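You operate a simulated robot arm through the tools that you are given. There is no shell and no other tool.

Carry out the task below with a simulated robot arm. There is one attempt and no reset: what you move stays moved.

Task
Clear the rewinding table: wheel up, bar back, roll to the empty rest, and rub the plate clean.
Fine: use the felt pad and put it back. What is to be rubbed or washed off counts as gone when no trace of it is left.

The check looks at the end state, three seconds after you hand in, the way a careful person would. Anything else that was tipped, shoved, dropped, spilled or broken makes it a failure.

Robot
A 7-joint arm with a three-finger gripper, fixed in place. Base frame: the origin is at the foot of the arm, x ahead of it, y to its left, z up. Readings come in mm, rad, newtons and seconds.
Its first joint turns from -2.897 to 2.897 rad. Payload 2.69 kg.
The tool frame sits at the grasp point between the pads (the TCP): z along the fingers, y along the line on which they close. The tips reach 29 mm beyond it. Largest opening 120 mm; the body of the gripper starts 78 mm behind the TCP.
Orientation is that of the tool frame in the base frame, as a unit quaternion [w, x, y, z]. With the fingers straight down and closing along the base's y, the tool's x points along the base's -x, its y along +y and its z along -z.

Tools
- The arm moves only by the tool drive_tool. Its argument "commands" is a list of rows, each a list of 7 numbers: the turn, a rotation vector about the tool's x, y, z in rad, then the shift along the tool's x, y, z in mm, then the closure, from 0 (fully open) to 1 (shut). In form: [[rx, ry, rz, dx, dy, dz, fingers], ...]. A call has 1 to 20 rows; each row is the pose to reach, as a shift and turn from the pose commanded when the call began, along the tool's axes at that moment. Rows are played at 5 a second. More than 50 mm and 0.15 rad between two rows, or a gripper value outside its range, and nothing of the call is played. Where a pose cannot be reached the arm comes as near as it can. A force on the tool above 90 N (or 10 N above the force at the start of the call, whichever is more), or a blocked arm, ends the call early, and 0.2 s more pass. The fingers move at their own pace and stop on an object; they squeeze with about 37 N. The grip force told is the motor's: it shows also when the fingers shut on nothing. Time passes only in rows, and 0.2 s behind the last, so rows that repeat a pose let the fingers close. The reply holds the time, the measured pose of the TCP, the force on the tool along the base axes, the opening and the grip force, in the units named above and with some noise, with the torque about the TCP (base axes, N m) and any sound that the robot's microphone picked up.
- Cameras (640 x 400 px; columns grow to the right, rows downward): "scene" is fixed at [222, -501.8, 1423.4]; the picture's right is [0.72, -0.69, 0.00], its down [-0.44, -0.46, -0.78] and it looks along [0.53, 0.56, -0.63] (base axes); focal length 291 px, centre (320, 200). "wrist" rides on the gripper at [63, 0, -104] in the tool frame; the picture's right is [0.00, 1.00, 0.00], its down [-0.83, 0.00, -0.56] and it looks along [-0.56, 0.00, 0.83] (tool axes); focal length 275 px, centre (320, 200). There is no depth. A picture from a camera that has moved, and an enlarged one, comes with that camera's place and axes in the base frame and with its lens.
- camera(camera): a new picture of that camera. No time passes.
- lift_body(by): slides the trunk up (or, below 0, down) by that many mm; the arm rides with it, the base frame stays. It gives what a move gives, with no picture.
- zoom(camera, box): a new picture of the part [left, top, right, bottom] of that camera's present view, enlarged. No time passes.
- hand_in(): hands the job in; it is judged then, once.

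Places have to be worked out from the pictures, the camera data and where the tool is seen. Open the gripper and draw the arm clear of the work before you hand the job in, unless the task says otherwise.

The tools are called after "Emit:" by a JSON object that holds its "api" and its "payload". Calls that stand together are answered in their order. drive_tool: Moves the arm, as the interface text tells. Its arguments: {"type":"object","properties":{"commands":{"type":"array","items":{"type":"array","items":{"type":"number"}}}},"required":["commands"]} The other tools are called the same way: lift_body (by) slides the trunk up or down; camera (camera) takes a picture; zoom (camera, box) takes an enlarged picture of a part of a camera's view; hand_in () hands the job in.

At the start:

```text
t: 0.0
tool_pos: [559.6, -177.1, 1216.6]
tcp_rot: [0.0, 0.0, 1.0, 0.0]
force: [-0.4, -0.5, 0.0]
torque: [-0.01, 0.01, -0.01]
finger_gap: 119.9
gripper_force: 0.1
trunk travel left (down, up): [-350.0, 236.0]
```

scene: 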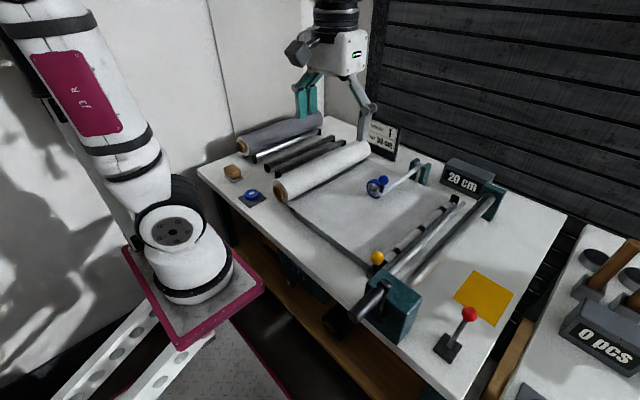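
wrist: 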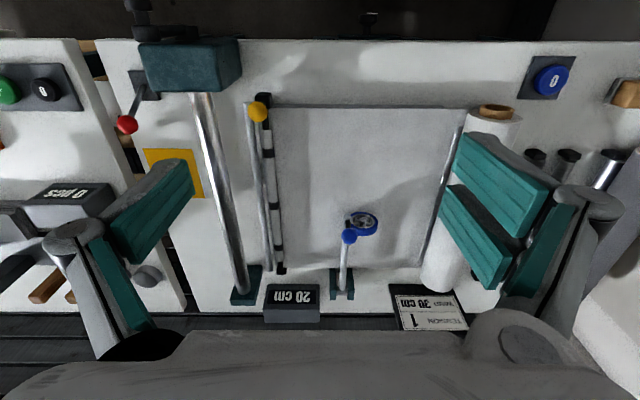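

I start by looking closely at the table from both cameras before moving anything.

Emit:
{"api": "zoom", "payload": {"camera": "scene", "box": [190, 100, 390, 225]}}

Emit:
{"api": "zoom", "payload": {"camera": "scene", "box": [340, 140, 540, 265]}}

Emit:
{"api": "zoom", "payload": {"camera": "scene", "box": [330, 240, 530, 365]}}

Emit:
{"api": "zoom", "payload": {"camera": "wrist", "box": [220, 80, 480, 242]}}

Emit:
{"api": "zoom", "payload": {"camera": "scene", "box": [480, 200, 640, 400]}}

```text
3.20 times, centred on (290, 162) of scene
camera zoom: at [222.0, -501.8, 1423.4], right [0.72, -0.69, 0.0], down [-0.44, -0.46, -0.78], along [0.53, 0.56, -0.63], focal length 931 px, centre (416, 320)
```

zoom: 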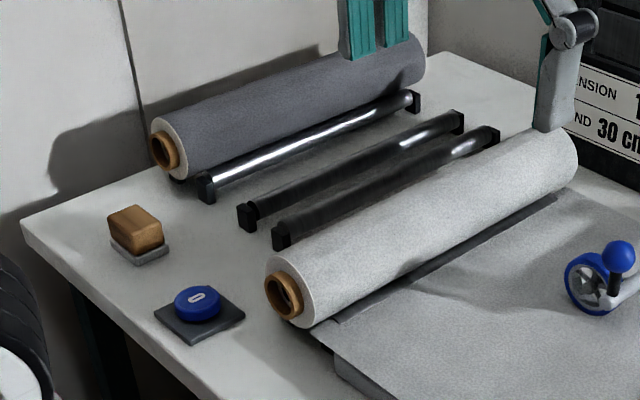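

```text
3.20 times, centred on (440, 202) of scene
camera zoom: at [222.0, -501.8, 1423.4], right [0.72, -0.69, 0.0], down [-0.44, -0.46, -0.78], along [0.53, 0.56, -0.63], focal length 931 px, centre (-64, 192)
```

zoom: 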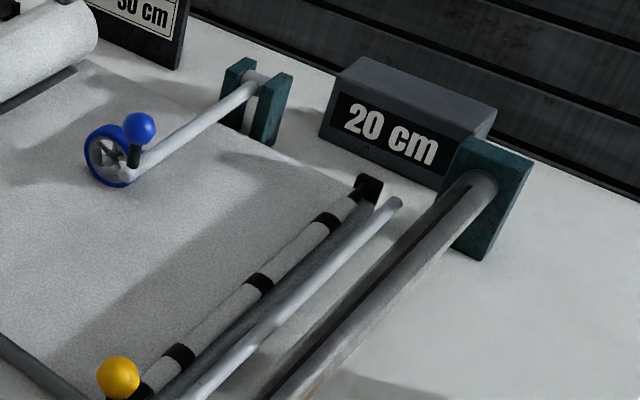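

```text
3.20 times, centred on (430, 302) of scene
camera zoom: at [222.0, -501.8, 1423.4], right [0.72, -0.69, 0.0], down [-0.44, -0.46, -0.78], along [0.53, 0.56, -0.63], focal length 931 px, centre (-32, -128)
```

zoom: 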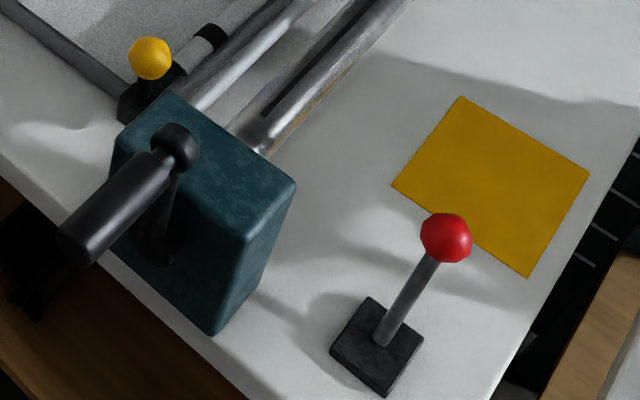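

```text
2.46 times, centred on (350, 161) of wrist
camera zoom: at [496.1, -175.8, 1320.0], right [0.0, 1.0, 0.0], down [0.83, 0.0, 0.56], along [0.56, 0.0, -0.83], focal length 678 px, centre (246, 296)
```

zoom: 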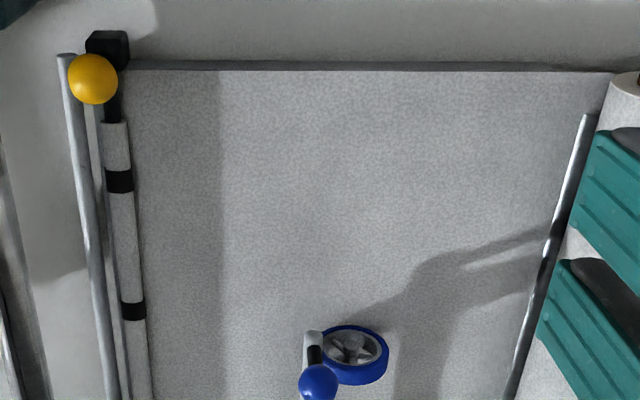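

```text
2.00 times, centred on (560, 300) of scene
camera zoom: at [222.0, -501.8, 1423.4], right [0.72, -0.69, 0.0], down [-0.44, -0.46, -0.78], along [0.53, 0.56, -0.63], focal length 582 px, centre (-160, 0)
```

zoom: 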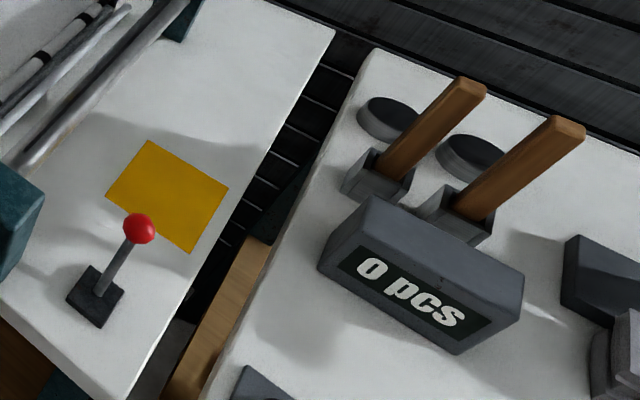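

Emit:
{"api": "zoom", "payload": {"camera": "wrist", "box": [220, 85, 320, 148]}}

Emit:
{"api": "zoom", "payload": {"camera": "wrist", "box": [220, 200, 400, 312]}}

Emit:
{"api": "zoom", "payload": {"camera": "wrist", "box": [440, 40, 640, 165]}}

Emit:
{"api": "zoom", "payload": {"camera": "wrist", "box": [90, 0, 260, 106]}}

Emit:
{"api": "zoom", "payload": {"camera": "scene", "box": [340, 230, 440, 292]}}

Emit:
{"api": "zoom", "payload": {"camera": "scene", "box": [350, 150, 450, 212]}}

```text
6.35 times, centred on (270, 116) of wrist
camera zoom: at [496.1, -175.8, 1320.0], right [0.0, 1.0, 0.0], down [0.83, 0.0, 0.56], along [0.56, 0.0, -0.83], focal length 1748 px, centre (638, 730)
```

zoom: 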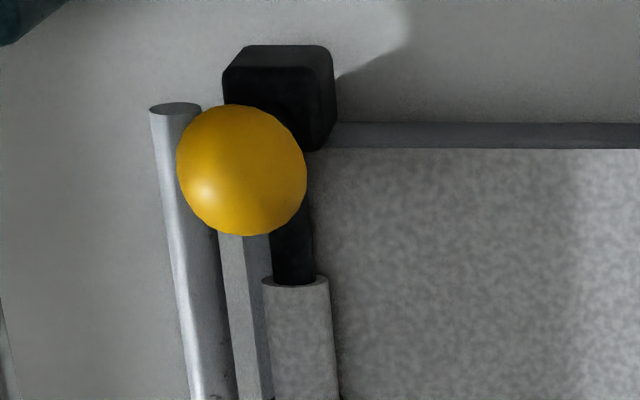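

```text
3.56 times, centred on (310, 256) of wrist
camera zoom: at [496.1, -175.8, 1320.0], right [0.0, 1.0, 0.0], down [0.83, 0.0, 0.56], along [0.56, 0.0, -0.83], focal length 979 px, centre (356, 1)
```

zoom: 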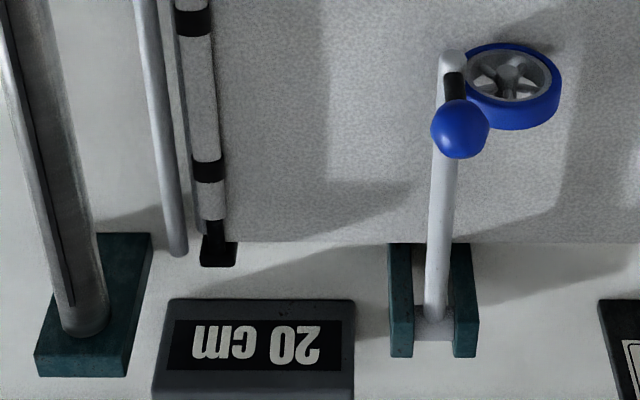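

```text
3.20 times, centred on (540, 102) of wrist
camera zoom: at [496.1, -175.8, 1320.0], right [0.0, 1.0, 0.0], down [0.83, 0.0, 0.56], along [0.56, 0.0, -0.83], focal length 881 px, centre (-384, 512)
```

zoom: 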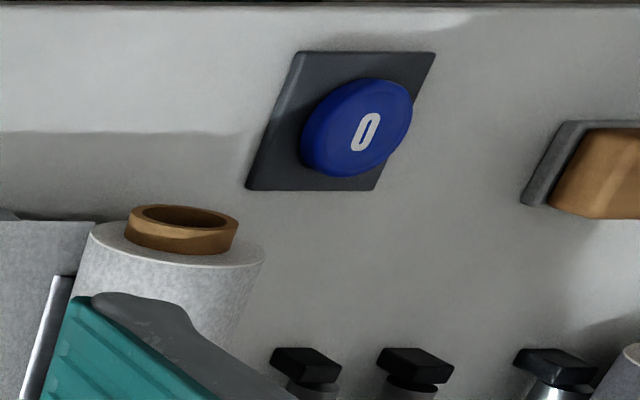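

```text
3.76 times, centred on (175, 53) of wrist
camera zoom: at [496.1, -175.8, 1320.0], right [0.0, 1.0, 0.0], down [0.83, 0.0, 0.56], along [0.56, 0.0, -0.83], focal length 1036 px, centre (866, 753)
```

zoom: 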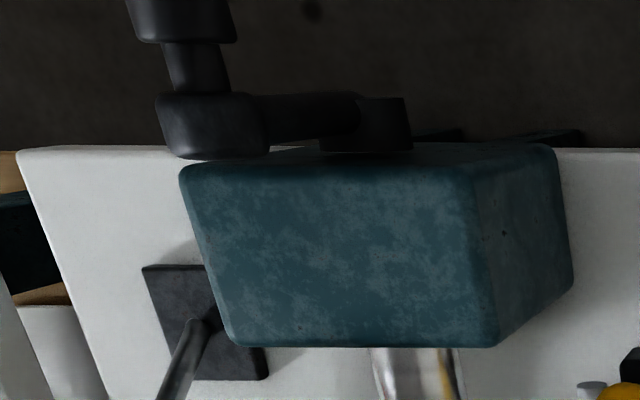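

```text
6.40 times, centred on (390, 261) of scene
camera zoom: at [222.0, -501.8, 1423.4], right [0.72, -0.69, 0.0], down [-0.44, -0.46, -0.78], along [0.53, 0.56, -0.63], focal length 1862 px, centre (-128, -190)
```

zoom: 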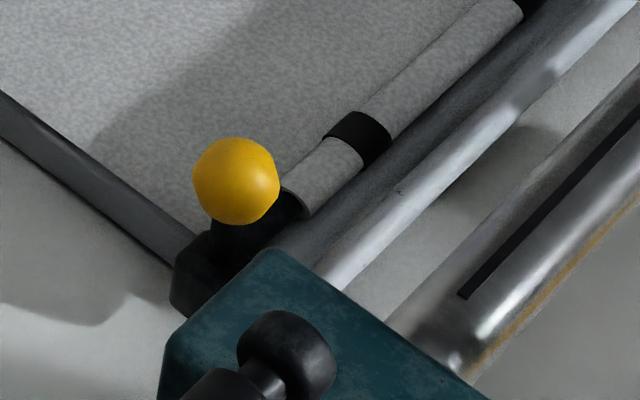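

```text
6.40 times, centred on (400, 181) of scene
camera zoom: at [222.0, -501.8, 1423.4], right [0.72, -0.69, 0.0], down [-0.44, -0.46, -0.78], along [0.53, 0.56, -0.63], focal length 1862 px, centre (-192, 322)
```

zoom: 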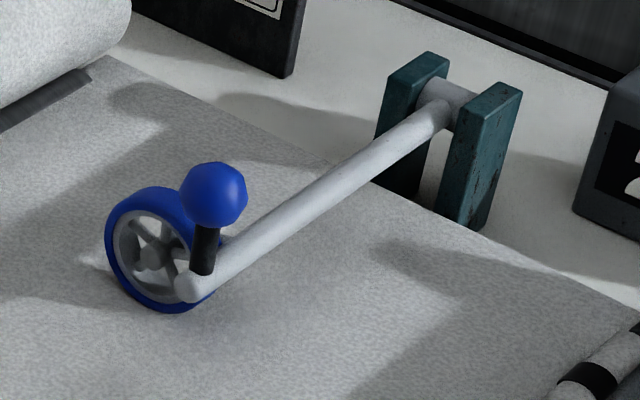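

The wheel's blue ball triangulates to about [841, -123, 926], the yellow ball to about [623, -273, 885], and the table top to about z 800. I lower the trunk a bit to bring the wrist camera closer for a better look.

Emit:
{"api": "lift_body", "payload": {"by": -150}}

```text
t: 1.8
tool_pos: [559.5, -175.5, 1065.7]
tcp_rot: [0.0, 0.0, 1.0, -0.001]
force: [1.0, 0.1, -0.4]
torque: [0.01, 0.03, 0.01]
finger_gap: 119.8
gripper_force: 0.2
trunk travel left (down, up): [-200.0, 386.0]
```

The trunk is down to tool z 1066. I take new pictures from here.

Emit:
{"api": "camera", "payload": {"camera": "wrist"}}

Emit:
{"api": "camera", "payload": {"camera": "scene"}}

```text
taken
camera wrist: at [496.0, -175.9, 1170.1], right [0.0, 1.0, 0.0], down [0.83, 0.0, 0.56], along [0.56, 0.0, -0.83], focal length 275 px, centre (320, 200)
```

wrist: 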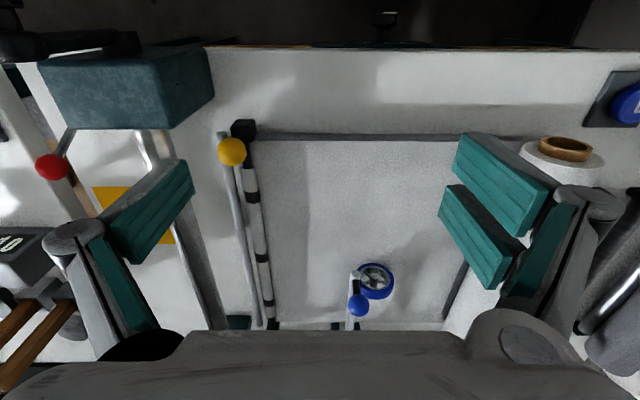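

```text
taken
```

scene: 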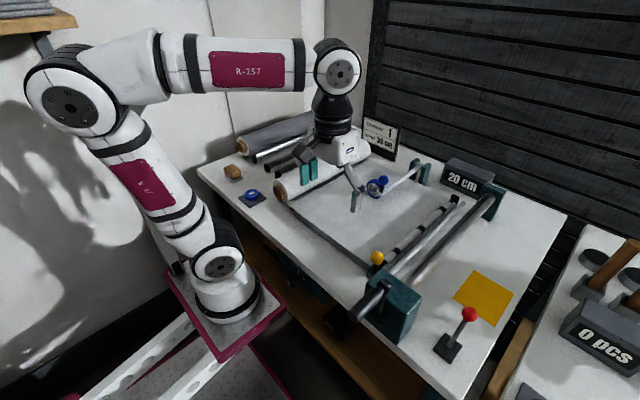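

I shift sideways to look directly at the striped bar and yellow ball, without the fingers over it.

Emit:
{"api": "drive_tool", "payload": {"commands": [[0, 0, 0, 0, -40, 0, 0], [0, 0, 0, 0, -80, 0, 0]]}}

Emit:
{"api": "camera", "payload": {"camera": "wrist"}}

Emit:
{"api": "zoom", "payload": {"camera": "wrist", "box": [210, 100, 450, 250]}}

Emit:
{"api": "zoom", "payload": {"camera": "wrist", "box": [240, 200, 480, 350]}}

```text
t: 2.4
tool_pos: [562.3, -251.6, 1066.8]
tcp_rot: [0.0, -0.001, 1.0, 0.0]
force: [-0.1, -1.5, 0.1]
torque: [-0.01, -0.06, -0.01]
finger_gap: 120.0
gripper_force: 0.1
trunk travel left (down, up): [-200.0, 386.0]
```

```text
taken
camera wrist: at [498.5, -251.4, 1171.3], right [-0.01, 1.0, 0.0], down [0.83, 0.01, 0.56], along [0.56, 0.0, -0.83], focal length 275 px, centre (320, 200)
```

wrist: 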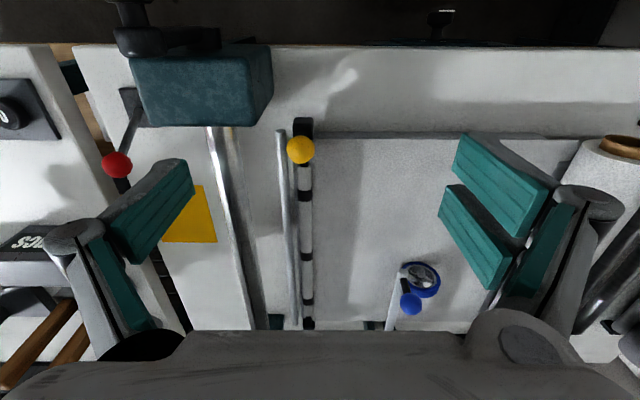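

```text
2.67 times, centred on (330, 175) of wrist
camera zoom: at [498.5, -251.4, 1171.3], right [-0.01, 1.0, 0.0], down [0.83, 0.01, 0.56], along [0.56, 0.0, -0.83], focal length 734 px, centre (293, 267)
```

zoom: 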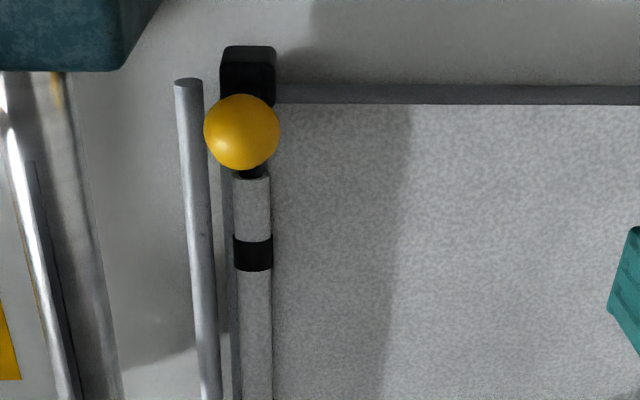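

```text
2.67 times, centred on (360, 275) of wrist
camera zoom: at [498.5, -251.4, 1171.3], right [-0.01, 1.0, 0.0], down [0.83, 0.01, 0.56], along [0.56, 0.0, -0.83], focal length 734 px, centre (213, 0)
```

zoom: 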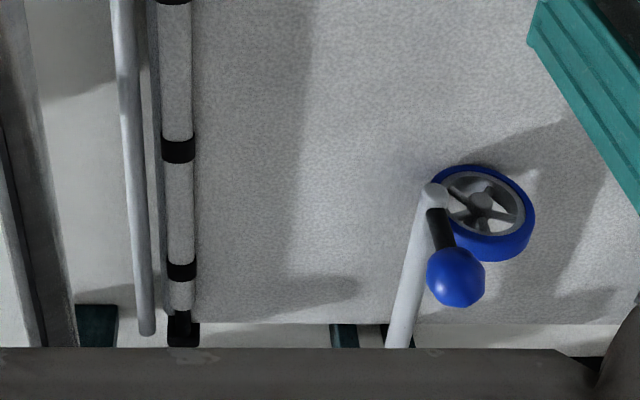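

Next I look at the roll, rests and felt pad side: move over to y about +200.

Emit:
{"api": "drive_tool", "payload": {"commands": [[0, 0, 0, 0, 50, 0, 0], [0, 0, 0, 0, 100, 0, 0], [0, 0, 0, 0, 150, 0, 0], [0, 0, 0, 0, 200, 0, 0], [0, 0, 0, 0, 250, 0, 0], [0, 0, 0, 0, 300, 0, 0], [0, 0, 0, 0, 350, 0, 0], [0, 0, 0, 0, 400, 0, 0], [0, 0, 0, 0, 450, 0, 0]]}}

Emit:
{"api": "camera", "payload": {"camera": "wrist"}}

Emit:
{"api": "camera", "payload": {"camera": "scene"}}

```text
t: 4.3
tool_pos: [555.9, 192.7, 1063.5]
tcp_rot: [0.0, 0.0, 1.0, 0.0]
force: [-0.2, 0.1, -1.3]
torque: [0.0, 0.0, -0.02]
finger_gap: 119.9
gripper_force: 0.1
trunk travel left (down, up): [-200.0, 386.0]
```

```text
taken
camera wrist: at [492.5, 193.8, 1168.1], right [0.0, 1.0, 0.0], down [0.83, 0.0, 0.56], along [0.56, 0.0, -0.83], focal length 275 px, centre (320, 200)
```

wrist: 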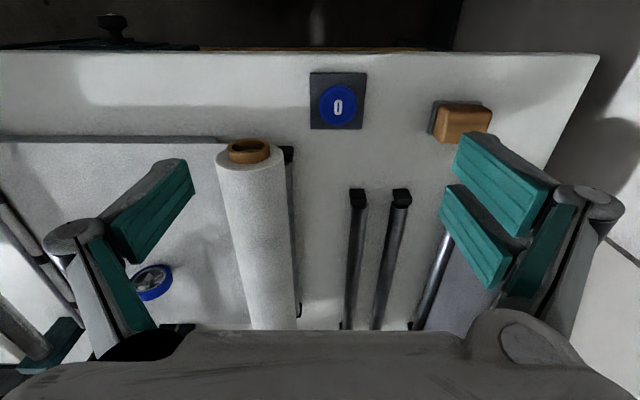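

```text
taken
```

scene: 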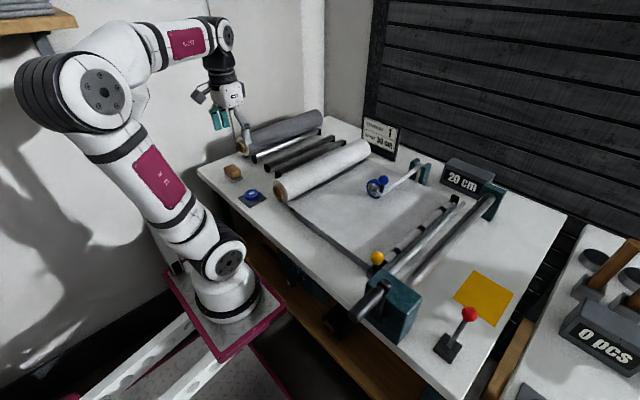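

Emit:
{"api": "zoom", "payload": {"camera": "wrist", "box": [200, 120, 480, 295]}}

Emit:
{"api": "zoom", "payload": {"camera": "wrist", "box": [320, 170, 480, 340]}}

Emit:
{"api": "zoom", "payload": {"camera": "wrist", "box": [400, 80, 540, 168]}}

Emit:
{"api": "zoom", "payload": {"camera": "scene", "box": [230, 100, 390, 210]}}

Emit:
{"api": "zoom", "payload": {"camera": "scene", "box": [350, 110, 410, 170]}}

Emit:
{"api": "zoom", "payload": {"camera": "wrist", "box": [0, 130, 240, 280]}}

```text
2.29 times, centred on (340, 208) of wrist
camera zoom: at [492.5, 193.8, 1168.1], right [0.0, 1.0, 0.0], down [0.83, 0.0, 0.56], along [0.56, 0.0, -0.83], focal length 629 px, centre (274, 183)
```

zoom: 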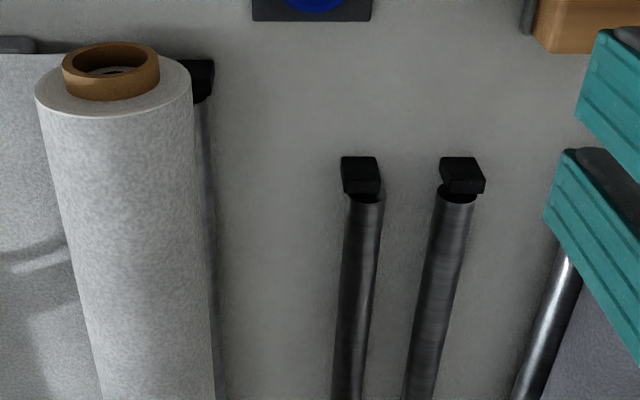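

```text
2.35 times, centred on (400, 255) of wrist
camera zoom: at [492.5, 193.8, 1168.1], right [0.0, 1.0, 0.0], down [0.83, 0.0, 0.56], along [0.56, 0.0, -0.83], focal length 648 px, centre (132, 71)
```

zoom: 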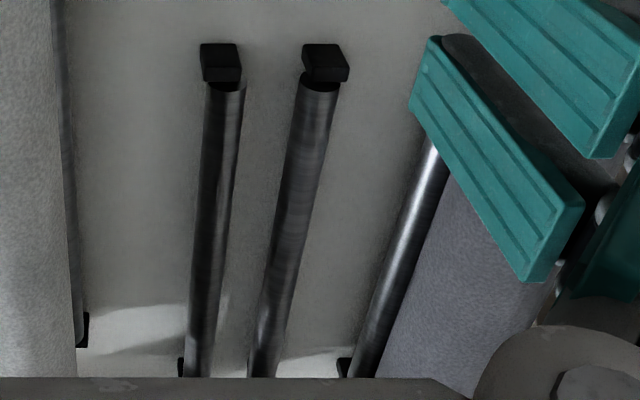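

```text
4.55 times, centred on (470, 124) of wrist
camera zoom: at [492.5, 193.8, 1168.1], right [0.0, 1.0, 0.0], down [0.83, 0.0, 0.56], along [0.56, 0.0, -0.83], focal length 1251 px, centre (-362, 546)
```

zoom: 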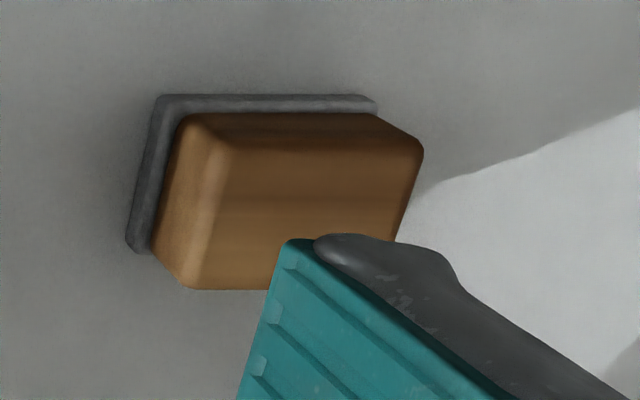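

```text
3.64 times, centred on (310, 155) of scene
camera zoom: at [222.0, -501.8, 1423.4], right [0.72, -0.69, 0.0], down [-0.44, -0.46, -0.78], along [0.53, 0.56, -0.63], focal length 1058 px, centre (356, 364)
```

zoom: 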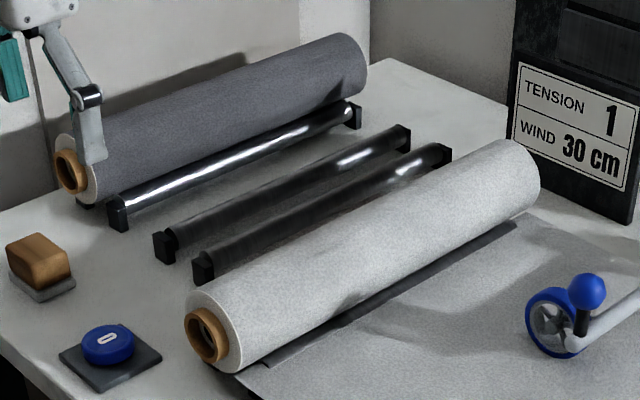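

```text
6.67 times, centred on (380, 140) of scene
camera zoom: at [222.0, -501.8, 1423.4], right [0.72, -0.69, 0.0], down [-0.44, -0.46, -0.78], along [0.53, 0.56, -0.63], focal length 1939 px, centre (-80, 600)
```

zoom: 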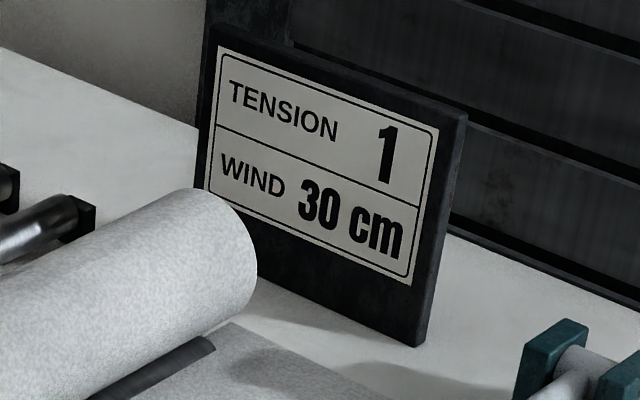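

```text
2.67 times, centred on (120, 205) of wrist
camera zoom: at [492.5, 193.8, 1168.1], right [0.0, 1.0, 0.0], down [0.83, 0.0, 0.56], along [0.56, 0.0, -0.83], focal length 734 px, centre (853, 187)
```

zoom: 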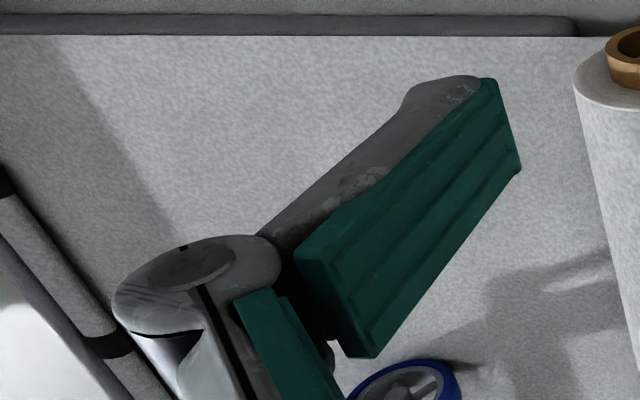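

The roll sits on its cradle at about y 112 (x 625–1030), the empty pair of rollers is at about y 250–310, and the felt pad with a wooden back is nearby. I go back to the bar's near end with the tool pitched forward to see the bar and its ball more from the side.

Emit:
{"api": "drive_tool", "payload": {"commands": [[0, 0, 0, 0, -50, 0, 0], [0, 0, 0, 0, -100, 0, 0], [0, 0, 0, 0, -150, 0, 0], [0, 0, 0, 0, -200, 0, 0], [0, 0, 0, 0, -250, 0, 0], [0, 0, 0, 0, -300, 0, 0], [0, -0.12, 0, 0, -350, 0, 0], [0, -0.24, 0, 0, -400, 0, 0], [0, -0.36, 0, 0, -430, 20, 0], [0, -0.48, 0, 0, -460, 40, 0], [0, -0.6, 0, 0, -460, 60, 0]]}}

Emit:
{"api": "camera", "payload": {"camera": "wrist"}}

Emit:
{"api": "camera", "payload": {"camera": "scene"}}

```text
t: 6.8
tool_pos: [557.9, -267.5, 1007.2]
tcp_rot: [0.296, 0.0, 0.955, -0.001]
force: [-0.4, 0.1, 0.7]
torque: [0.0, 0.01, 0.02]
finger_gap: 120.0
gripper_force: 0.1
trunk travel left (down, up): [-200.0, 386.0]
```

```text
taken
camera wrist: at [447.0, -267.0, 1057.9], right [0.0, 1.0, 0.0], down [0.37, 0.01, 0.93], along [0.93, 0.0, -0.37], focal length 275 px, centre (320, 200)
```

wrist: 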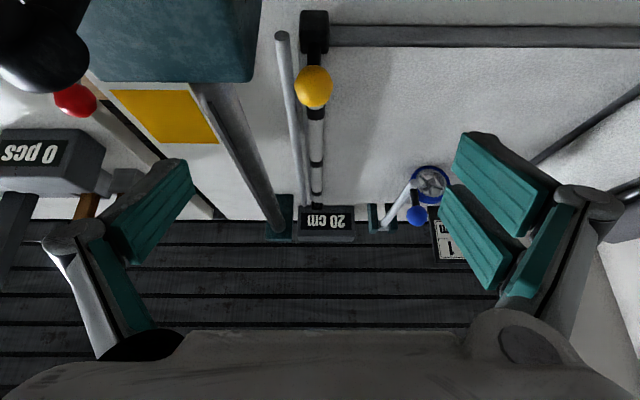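

```text
taken
```

scene: 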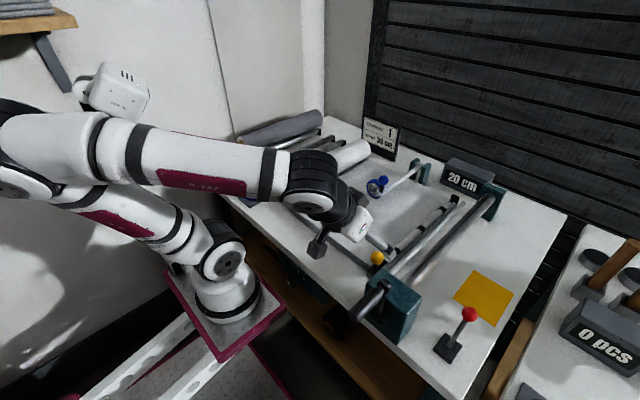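

Emit:
{"api": "zoom", "payload": {"camera": "wrist", "box": [250, 0, 410, 100]}}

Emit:
{"api": "zoom", "payload": {"camera": "wrist", "box": [260, 130, 480, 268]}}

```text
4.00 times, centred on (330, 50) of wrist
camera zoom: at [447.0, -267.0, 1057.9], right [0.0, 1.0, 0.0], down [0.37, 0.01, 0.93], along [0.93, 0.0, -0.37], focal length 1101 px, centre (280, 800)
```

zoom: 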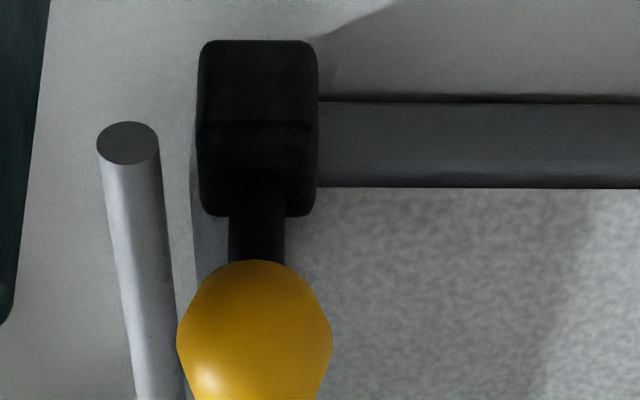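

```text
2.90 times, centred on (370, 199) of wrist
camera zoom: at [447.0, -267.0, 1057.9], right [0.0, 1.0, 0.0], down [0.37, 0.01, 0.93], along [0.93, 0.0, -0.37], focal length 798 px, centre (175, 203)
```

zoom: 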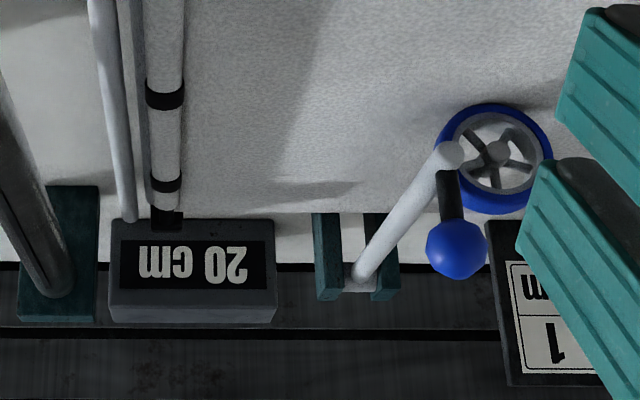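

The bar lies in black end blocks with the ball on a short stalk above its near end. To see the mechanism from the side I shift to y about -185 and lower the camera.

Emit:
{"api": "drive_tool", "payload": {"commands": [[0, 0, 0, 0, 45, 0, 0], [0, 0, 0, 0, 85, 0, 0]]}}

Emit:
{"api": "lift_body", "payload": {"by": -80}}

Emit:
{"api": "camera", "payload": {"camera": "wrist"}}

Emit:
{"api": "zoom", "payload": {"camera": "wrist", "box": [160, 0, 320, 100]}}

Emit:
{"api": "zoom", "payload": {"camera": "wrist", "box": [180, 60, 460, 240]}}

```text
t: 7.3
tool_pos: [557.0, -183.4, 1008.2]
tcp_rot: [0.294, 0.0, 0.956, 0.0]
force: [-0.1, 0.1, -0.6]
torque: [-0.01, 0.0, -0.01]
finger_gap: 120.0
gripper_force: 0.1
trunk travel left (down, up): [-200.0, 386.0]
```

```text
t: 8.5
tool_pos: [559.6, -181.5, 925.7]
tcp_rot: [0.295, -0.001, 0.955, 0.0]
force: [0.9, -0.5, -0.5]
torque: [0.01, 0.0, 0.01]
finger_gap: 120.0
gripper_force: 0.1
trunk travel left (down, up): [-120.0, 466.0]
```

```text
taken
camera wrist: at [448.3, -180.8, 976.2], right [0.0, 1.0, 0.0], down [0.37, 0.0, 0.93], along [0.93, 0.0, -0.37], focal length 275 px, centre (320, 200)
```

wrist: 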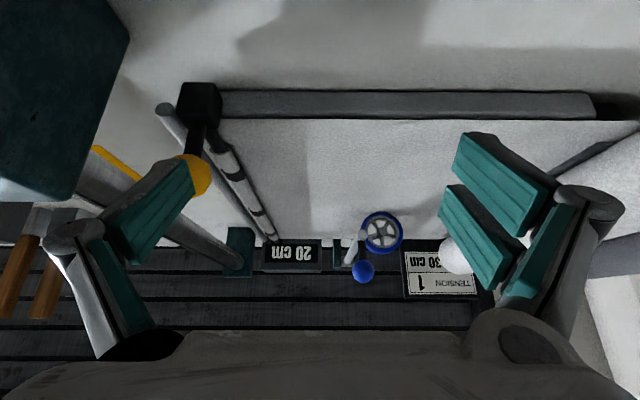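

```text
4.00 times, centred on (240, 50) of wrist
camera zoom: at [448.3, -180.8, 976.2], right [0.0, 1.0, 0.0], down [0.37, 0.0, 0.93], along [0.93, 0.0, -0.37], focal length 1101 px, centre (640, 800)
```

zoom: 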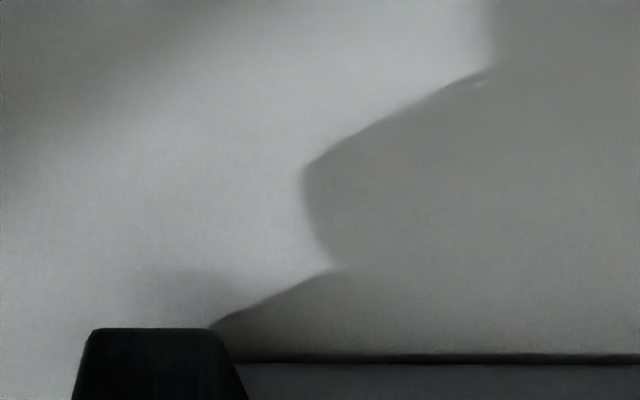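

```text
2.22 times, centred on (320, 150) of wrist
camera zoom: at [448.3, -180.8, 976.2], right [0.0, 1.0, 0.0], down [0.37, 0.0, 0.93], along [0.93, 0.0, -0.37], focal length 612 px, centre (320, 311)
```

zoom: 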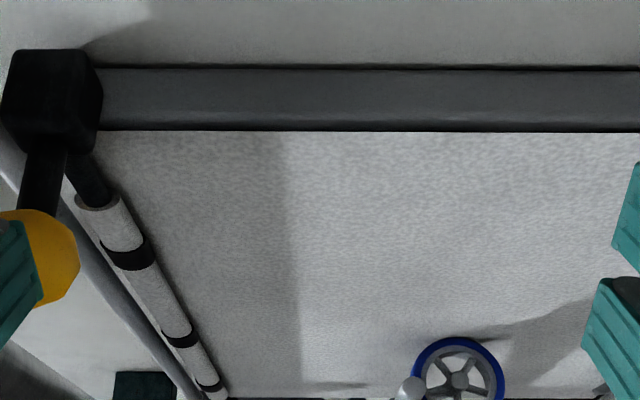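

The plate sits about 30–45 mm above the table and the bar's end block carries the stalk with the yellow ball. The wheel's blue ball triangulates to [841, -121, 928], the arm's pivot to about [1072, -117, 877]. I go to a pre-grasp point behind the blue ball, keeping the forward pitch, with the jaws at 60 mm.

Emit:
{"api": "drive_tool", "payload": {"commands": [[0, 0, 0, -39, 10, 12.7, 0.2], [0, 0, 0, -78, 20, 25.4, 0.5], [0, 0, 0, -117, 30, 38, 0.5], [0, 0, 0, -156, 40, 51, 0.5], [0, 0, 0, -195, 50, 63.6, 0.5], [0, 0, 0, -234, 60.5, 76.3, 0.5], [0, 0, 0, -234, 60.5, 76.3, 0.5]]}}

Emit:
{"api": "camera", "payload": {"camera": "wrist"}}

Emit:
{"api": "camera", "payload": {"camera": "scene"}}

```text
t: 10.1
tool_pos: [791.1, -120.5, 994.5]
tcp_rot: [0.296, 0.0, 0.955, -0.001]
force: [-0.4, 0.7, 0.5]
torque: [0.01, 0.01, 0.0]
finger_gap: 60.2
gripper_force: 0.1
trunk travel left (down, up): [-120.0, 466.0]
```

```text
taken
camera wrist: at [679.8, -120.8, 1044.6], right [0.0, 1.0, 0.0], down [0.37, 0.0, 0.93], along [0.93, 0.0, -0.37], focal length 275 px, centre (320, 200)
```

wrist: 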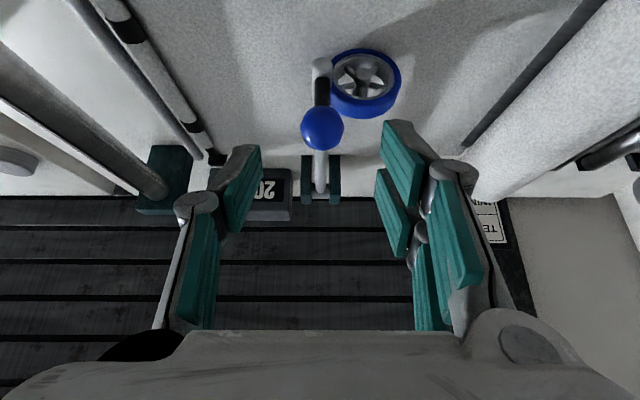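

```text
taken
```

scene: 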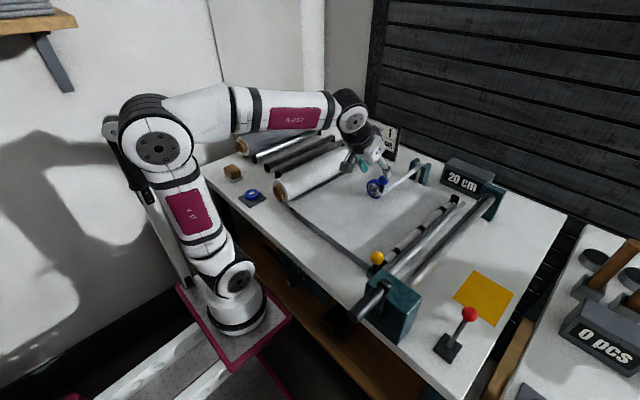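

The blue ball is centred between the fingers at about [840, -119.5, 927]. I approach along the finger axis 80 mm and close on it.

Emit:
{"api": "drive_tool", "payload": {"commands": [[0, 0, 0, -1, 1, 30, 0.5], [0, 0, 0, -2, 1, 60, 0.5], [0, 0, 0, -2, 1, 80, 0.5], [0, 0, 0, -2, 1, 80, 0.5]]}}

Emit:
{"api": "camera", "payload": {"camera": "wrist"}}

Emit:
{"api": "zoom", "payload": {"camera": "scene", "box": [330, 130, 450, 205]}}

```text
t: 11.1
tool_pos: [840.4, -121.4, 932.2]
tcp_rot: [0.296, -0.001, 0.955, 0.0]
force: [-0.1, 0.4, 0.1]
torque: [-0.01, -0.01, -0.01]
finger_gap: 59.9
gripper_force: 0.0
trunk travel left (down, up): [-120.0, 466.0]
```

```text
taken
camera wrist: at [730.6, -120.9, 981.9], right [0.0, 1.0, 0.0], down [0.37, 0.0, 0.93], along [0.93, 0.0, -0.37], focal length 275 px, centre (320, 200)
```

wrist: 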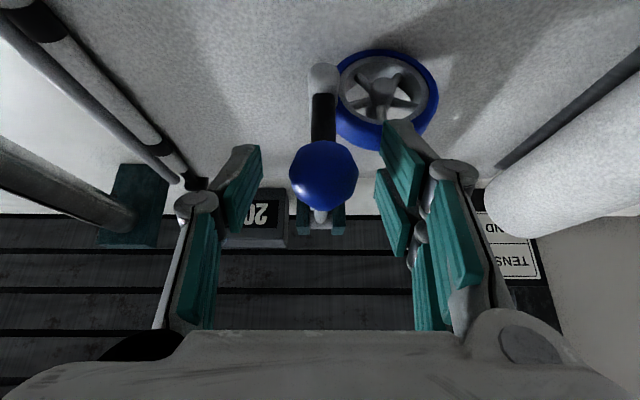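

```text
5.33 times, centred on (390, 168) of scene
camera zoom: at [222.0, -501.8, 1423.4], right [0.72, -0.69, 0.0], down [-0.44, -0.46, -0.78], along [0.53, 0.56, -0.63], focal length 1551 px, centre (-53, 373)
```

zoom: 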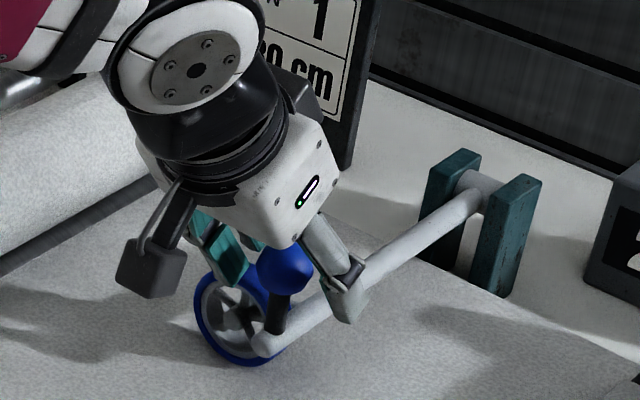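

The ball sits between the pads, a few mm below the TCP. I close on it.

Emit:
{"api": "drive_tool", "payload": {"commands": [[0, 0, 0, 1, 1, 4, 0.7], [0, 0, 0, 1, 1, 4, 1], [0, 0, 0, 1, 1, 4, 1], [0, 0, 0, 1, 1, 4, 1]]}}

```text
t: 12.1
tool_pos: [843.9, -120.3, 925.3]
tcp_rot: [0.296, 0.0, 0.955, -0.001]
force: [-2.1, 3.1, 0.3]
torque: [-0.01, 0.1, -0.1]
finger_gap: 29.0
gripper_force: 44.8
trunk travel left (down, up): [-120.0, 466.0]
```

The ball is held (gap 29 mm). I raise it along an arc about the estimated pivot, first 20 degrees, watching the force.

Emit:
{"api": "drive_tool", "payload": {"commands": [[0, 0, 0, -15.3, 0, -13.4, 1], [0, 0, 0, -31.7, 0, -25.5, 1], [0, 0, 0, -49.1, 0, -36.0, 1], [0, 0, 0, -67.3, 0, -45.0, 1], [0, 0, 0, -67.3, 0, -45.0, 1]]}}

Emit:
{"api": "camera", "payload": {"camera": "wrist"}}

Emit:
{"api": "zoom", "payload": {"camera": "scene", "box": [330, 110, 450, 205]}}

```text
t: 13.3
tool_pos: [872.5, -121.1, 1001.4]
tcp_rot: [0.296, 0.002, 0.955, -0.002]
force: [-0.8, -10.5, -5.4]
torque: [0.15, 1.14, 0.1]
finger_gap: 29.0
gripper_force: 45.0
trunk travel left (down, up): [-120.0, 466.0]
```

```text
taken
camera wrist: at [761.6, -119.4, 1052.6], right [0.0, 1.0, 0.0], down [0.37, 0.0, 0.93], along [0.93, 0.0, -0.37], focal length 275 px, centre (320, 200)
```

wrist: 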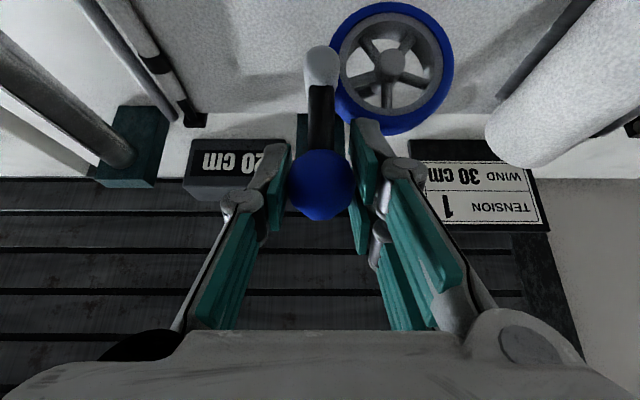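

```text
4.21 times, centred on (390, 158) of scene
camera zoom: at [222.0, -501.8, 1423.4], right [0.72, -0.69, 0.0], down [-0.44, -0.46, -0.78], along [0.53, 0.56, -0.63], focal length 1225 px, centre (25, 379)
```

zoom: 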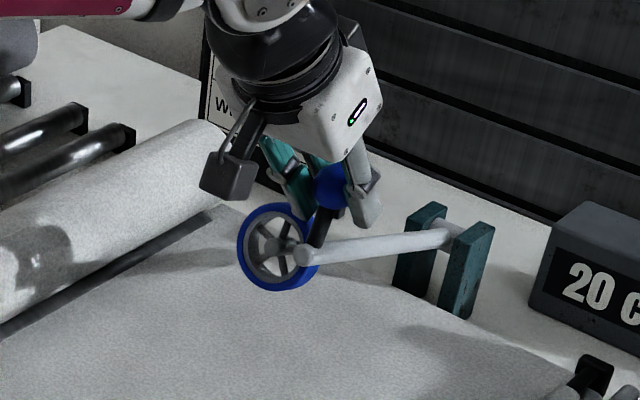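

The wheel arm swings up cleanly with small forces. I continue the arc to about 55 degrees.

Emit:
{"api": "drive_tool", "payload": {"commands": [[0, 0, 0, -19.0, -0.5, -7.4, 1], [0, 0, 0, -38.5, -1, -13.0, 1], [0, 0, 0, -58.4, -1, -17.0, 1], [0, 0, 0, -78.6, -1, -19.3, 1], [0, 0, 0, -99, -1, -19.8, 1], [0, 0, 0, -119.3, -1, -18.4, 1], [0, 0, 0, -139.3, -1, -15.3, 1], [0, 0, 0, -139.3, -1, -15.3, 1]]}}

Emit:
{"api": "camera", "payload": {"camera": "wrist"}}

Emit:
{"api": "zoom", "payload": {"camera": "scene", "box": [330, 90, 470, 205]}}

```text
t: 15.1
tool_pos: [981.5, -105.3, 1093.8]
tcp_rot: [0.298, -0.006, 0.955, 0.007]
force: [3.2, 48.0, -1.9]
torque: [0.45, -0.52, -0.95]
finger_gap: 0.0
gripper_force: 28.8
trunk travel left (down, up): [-120.0, 466.0]
```

```text
taken
camera wrist: at [871.1, -108.2, 1143.1], right [-0.02, 1.0, 0.01], down [0.37, 0.0, 0.93], along [0.93, 0.02, -0.37], focal length 275 px, centre (320, 200)
```

wrist: 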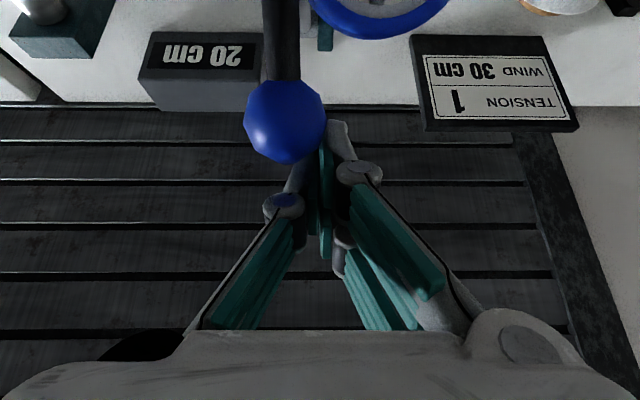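

```text
3.48 times, centred on (400, 148) of scene
camera zoom: at [222.0, -501.8, 1423.4], right [0.72, -0.69, 0.0], down [-0.44, -0.46, -0.78], along [0.53, 0.56, -0.63], focal length 1012 px, centre (42, 383)
```

zoom: 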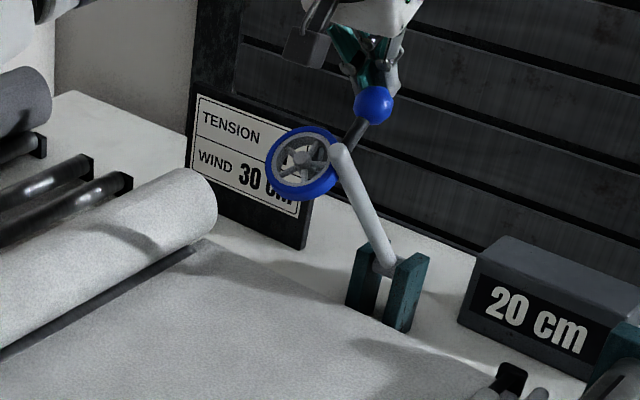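

The jaws slipped past the ball at about 48 degrees of lift; the arm appears to stay up by itself and the closed fingers now press on the ball's side (48 N in y). I ease off sideways to +y, then back out along the finger axis.

Emit:
{"api": "drive_tool", "payload": {"commands": [[0, 0, 0, 0, 10, 0, 1], [0, 0, 0, 0, 25, 0, 1], [0, 0, 0, 0, 25, -30, 1], [0, 0, 0, 0, 25, -70, 1], [0, 0, 0, 0, 25, -110, 1]]}}

Emit:
{"api": "camera", "payload": {"camera": "wrist"}}

Emit:
{"api": "zoom", "payload": {"camera": "scene", "box": [330, 90, 470, 205]}}

```text
t: 16.3
tool_pos: [915.8, -97.0, 1183.4]
tcp_rot: [0.296, -0.001, 0.955, 0.0]
force: [0.9, -0.2, 0.4]
torque: [-0.03, 0.0, 0.0]
finger_gap: 0.0
gripper_force: 28.8
trunk travel left (down, up): [-120.0, 466.0]
```

```text
taken
camera wrist: at [805.2, -96.2, 1232.8], right [0.0, 1.0, 0.0], down [0.37, 0.0, 0.93], along [0.93, 0.0, -0.37], focal length 275 px, centre (320, 200)
```

wrist: 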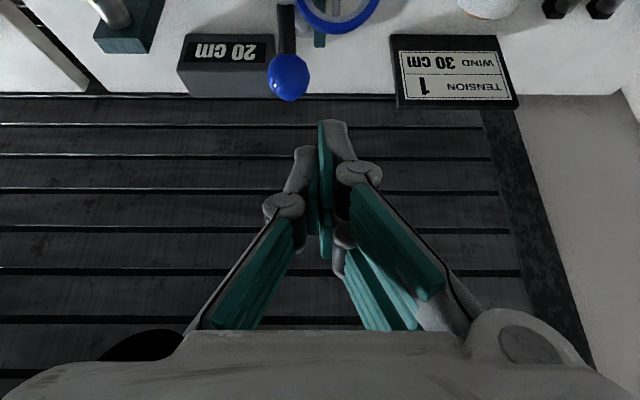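

```text
3.48 times, centred on (400, 148) of scene
camera zoom: at [222.0, -501.8, 1423.4], right [0.72, -0.69, 0.0], down [-0.44, -0.46, -0.78], along [0.53, 0.56, -0.63], focal length 1012 px, centre (42, 383)
```

zoom: 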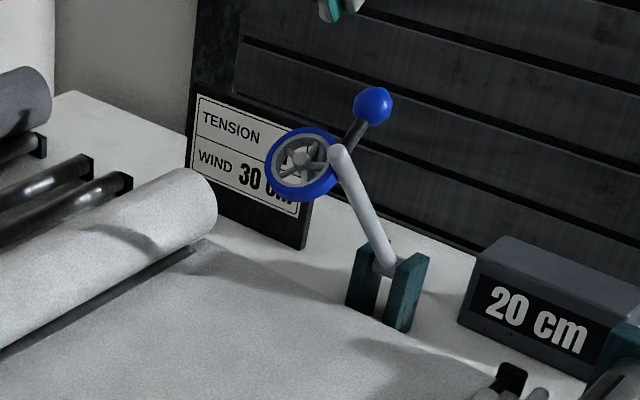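

The arm holds itself at about 48 degrees. To find out whether it goes higher or is at its stop I regrip the ball at [954.5, -119, 1079] and will try a gentle further push.

Emit:
{"api": "drive_tool", "payload": {"commands": [[0, 0, 0, 13, -11, 0, 0.5], [0, 0, 0, 26.7, -22, 10, 0.5], [0, 0, 0, 26.7, -22, 50, 0.5], [0, 0, 0, 26.7, -22, 85, 0.5], [0, 0, 0, 26.7, -22, 105, 0.5], [0, 0, 0, 26.7, -22, 105, 0.5]]}}

Emit:
{"api": "camera", "payload": {"camera": "wrist"}}

```text
t: 17.7
tool_pos: [956.7, -115.3, 1081.2]
tcp_rot: [0.296, -0.001, 0.955, 0.0]
force: [0.1, 0.7, -0.5]
torque: [-0.01, 0.02, 0.0]
finger_gap: 60.0
gripper_force: 0.1
trunk travel left (down, up): [-120.0, 466.0]
```

```text
taken
camera wrist: at [845.4, -115.7, 1132.3], right [0.0, 1.0, 0.0], down [0.37, 0.0, 0.93], along [0.93, 0.0, -0.37], focal length 275 px, centre (320, 200)
```

wrist: 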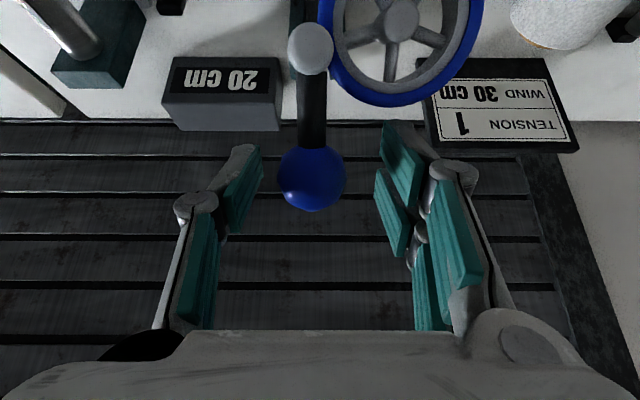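

The ball is 3.5 mm to -y and about 4 mm along tool x from the TCP. I correct that, close, and then try a further 6 degrees.

Emit:
{"api": "drive_tool", "payload": {"commands": [[0, 0, 0, 3.5, -3.5, 0, 0.6], [0, 0, 0, 3.5, -3.5, 0, 1], [0, 0, 0, 3.5, -3.5, 0, 1], [0, 0, 0, 3.5, -3.5, 0, 1]]}}

```text
t: 18.7
tool_pos: [953.0, -120.0, 1079.5]
tcp_rot: [0.295, 0.001, 0.956, -0.001]
force: [0.3, -2.3, 1.1]
torque: [-0.06, -0.2, -0.09]
finger_gap: 29.1
gripper_force: 44.6
trunk travel left (down, up): [-120.0, 466.0]
```

Emit:
{"api": "drive_tool", "payload": {"commands": [[0, 0, 0, -5, 0, 0.3, 1], [0, 0, 0, -10, 0, 0.7, 1], [0, 0, 0, -10, 0, 0.7, 1]]}}

Emit:
{"api": "camera", "payload": {"camera": "wrist"}}

```text
t: 19.5
tool_pos: [958.9, -119.3, 1083.8]
tcp_rot: [0.291, 0.0, 0.957, 0.0]
force: [-38.8, -0.7, -15.9]
torque: [-0.08, 0.21, 0.03]
finger_gap: 28.7
gripper_force: 44.9
trunk travel left (down, up): [-120.0, 466.0]
```

```text
taken
camera wrist: at [848.1, -119.8, 1133.7], right [0.0, 1.0, 0.0], down [0.38, 0.0, 0.92], along [0.92, 0.0, -0.38], focal length 275 px, centre (320, 200)
```

wrist: 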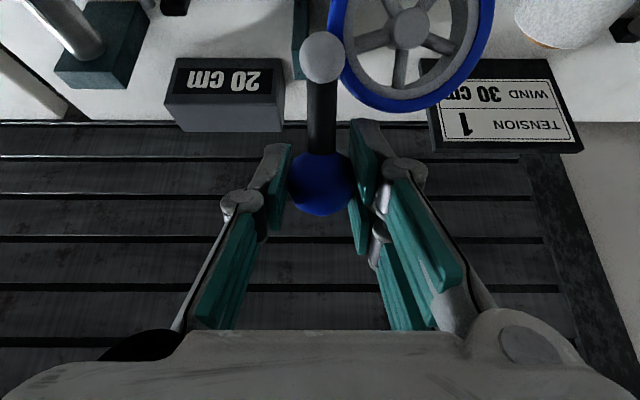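

Pushing further meets 42 N within a few mm: the arm is at its upper stop and stays there. I relax, open and withdraw.

Emit:
{"api": "drive_tool", "payload": {"commands": [[0, 0, 0, 6, 0, 0, 1], [0, 0, 0, 9, 0, 0, 1], [0, 0, 0, 9, 0, 0, 0.5], [0, 0, 0, 9, 0, 0, 0.5], [0, 0, 0, 9, 0, -40, 0.5], [0, 0, 0, 9, 0, -85, 0.5], [0, 0, 0, 50, 0, -110, 0.5]]}}

Emit:
{"api": "camera", "payload": {"camera": "wrist"}}

Emit:
{"api": "zoom", "payload": {"camera": "scene", "box": [330, 90, 470, 205]}}

```text
t: 21.1
tool_pos: [858.4, -119.8, 1146.0]
tcp_rot: [0.295, 0.001, 0.955, 0.0]
force: [0.2, 0.4, -1.6]
torque: [0.01, -0.02, -0.03]
finger_gap: 60.2
gripper_force: 0.0
trunk travel left (down, up): [-120.0, 466.0]
```

```text
taken
camera wrist: at [746.8, -119.1, 1196.6], right [0.0, 1.0, 0.0], down [0.37, 0.0, 0.93], along [0.93, 0.0, -0.37], focal length 275 px, centre (320, 200)
```

wrist: 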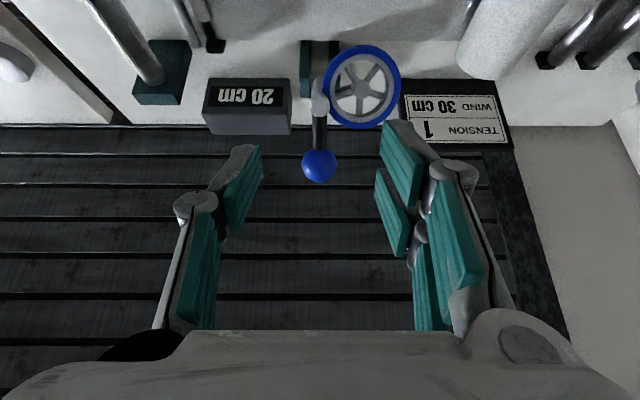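

```text
3.48 times, centred on (400, 148) of scene
camera zoom: at [222.0, -501.8, 1423.4], right [0.72, -0.69, 0.0], down [-0.44, -0.46, -0.78], along [0.53, 0.56, -0.63], focal length 1012 px, centre (42, 383)
```

zoom: 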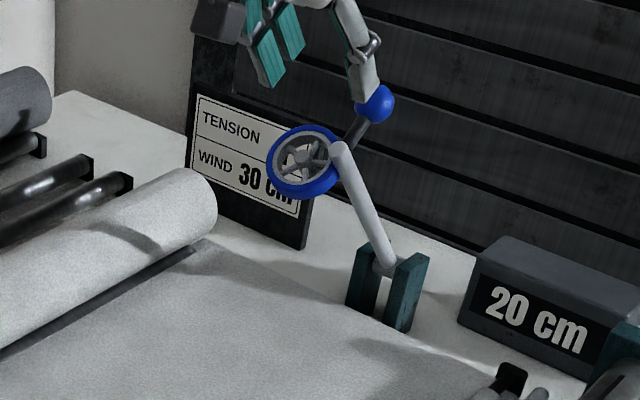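

The wheel is parked up. Next I want a side view of the bar, so I swing over with a 90° yaw so that the camera looks toward -y at the bar's near end.

Emit:
{"api": "drive_tool", "payload": {"commands": [[0.081, 0, 0.118, 27.3, -5.5, 2.4, 0.3], [0.161, 0, 0.236, 54.6, -10.9, 4.8, 0], [0.242, 0, 0.354, 81.9, -16.4, 7.2, 0], [0.322, 0, 0.472, 109.2, -21.8, 9.6, 0], [0.403, 0, 0.59, 136.5, -27.3, 12, 0], [0.483, 0, 0.707, 163.8, -32.7, 14.4, 0], [0.564, 0, 0.825, 191, -38.2, 16.8, 0], [0.644, 0, 0.943, 218.3, -43.6, 19.2, 0], [0.725, 0, 1.061, 245.6, -49, 21.6, 0], [0.805, 0, 1.179, 272.9, -54.5, 24, 0], [0.886, 0, 1.297, 300.2, -60, 26.4, 0]]}}

Emit:
{"api": "camera", "payload": {"camera": "wrist"}}

Emit:
{"api": "camera", "payload": {"camera": "scene"}}

```text
t: 23.5
tool_pos: [625.8, -178.6, 955.9]
tcp_rot: [0.209, 0.676, 0.675, -0.209]
force: [1.0, 0.1, 0.0]
torque: [-0.02, -0.02, 0.04]
finger_gap: 120.0
gripper_force: 0.1
trunk travel left (down, up): [-120.0, 466.0]
```

```text
taken
camera wrist: at [625.9, -66.9, 1006.0], right [1.0, 0.0, 0.0], down [0.0, -0.37, 0.93], along [0.0, -0.93, -0.37], focal length 275 px, centre (320, 200)
```

wrist: 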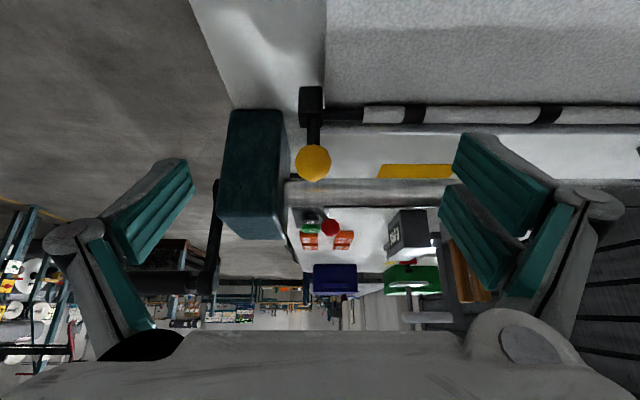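

```text
taken
```

scene: 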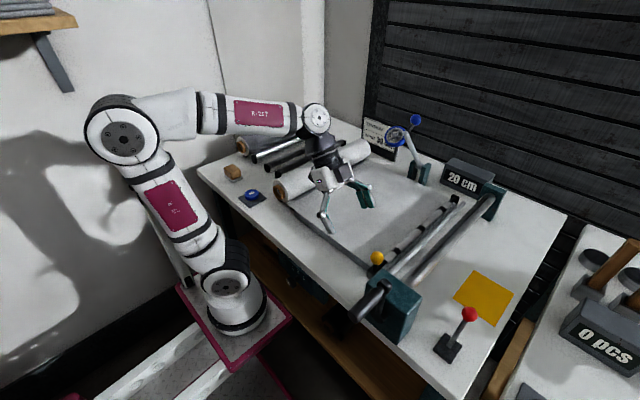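

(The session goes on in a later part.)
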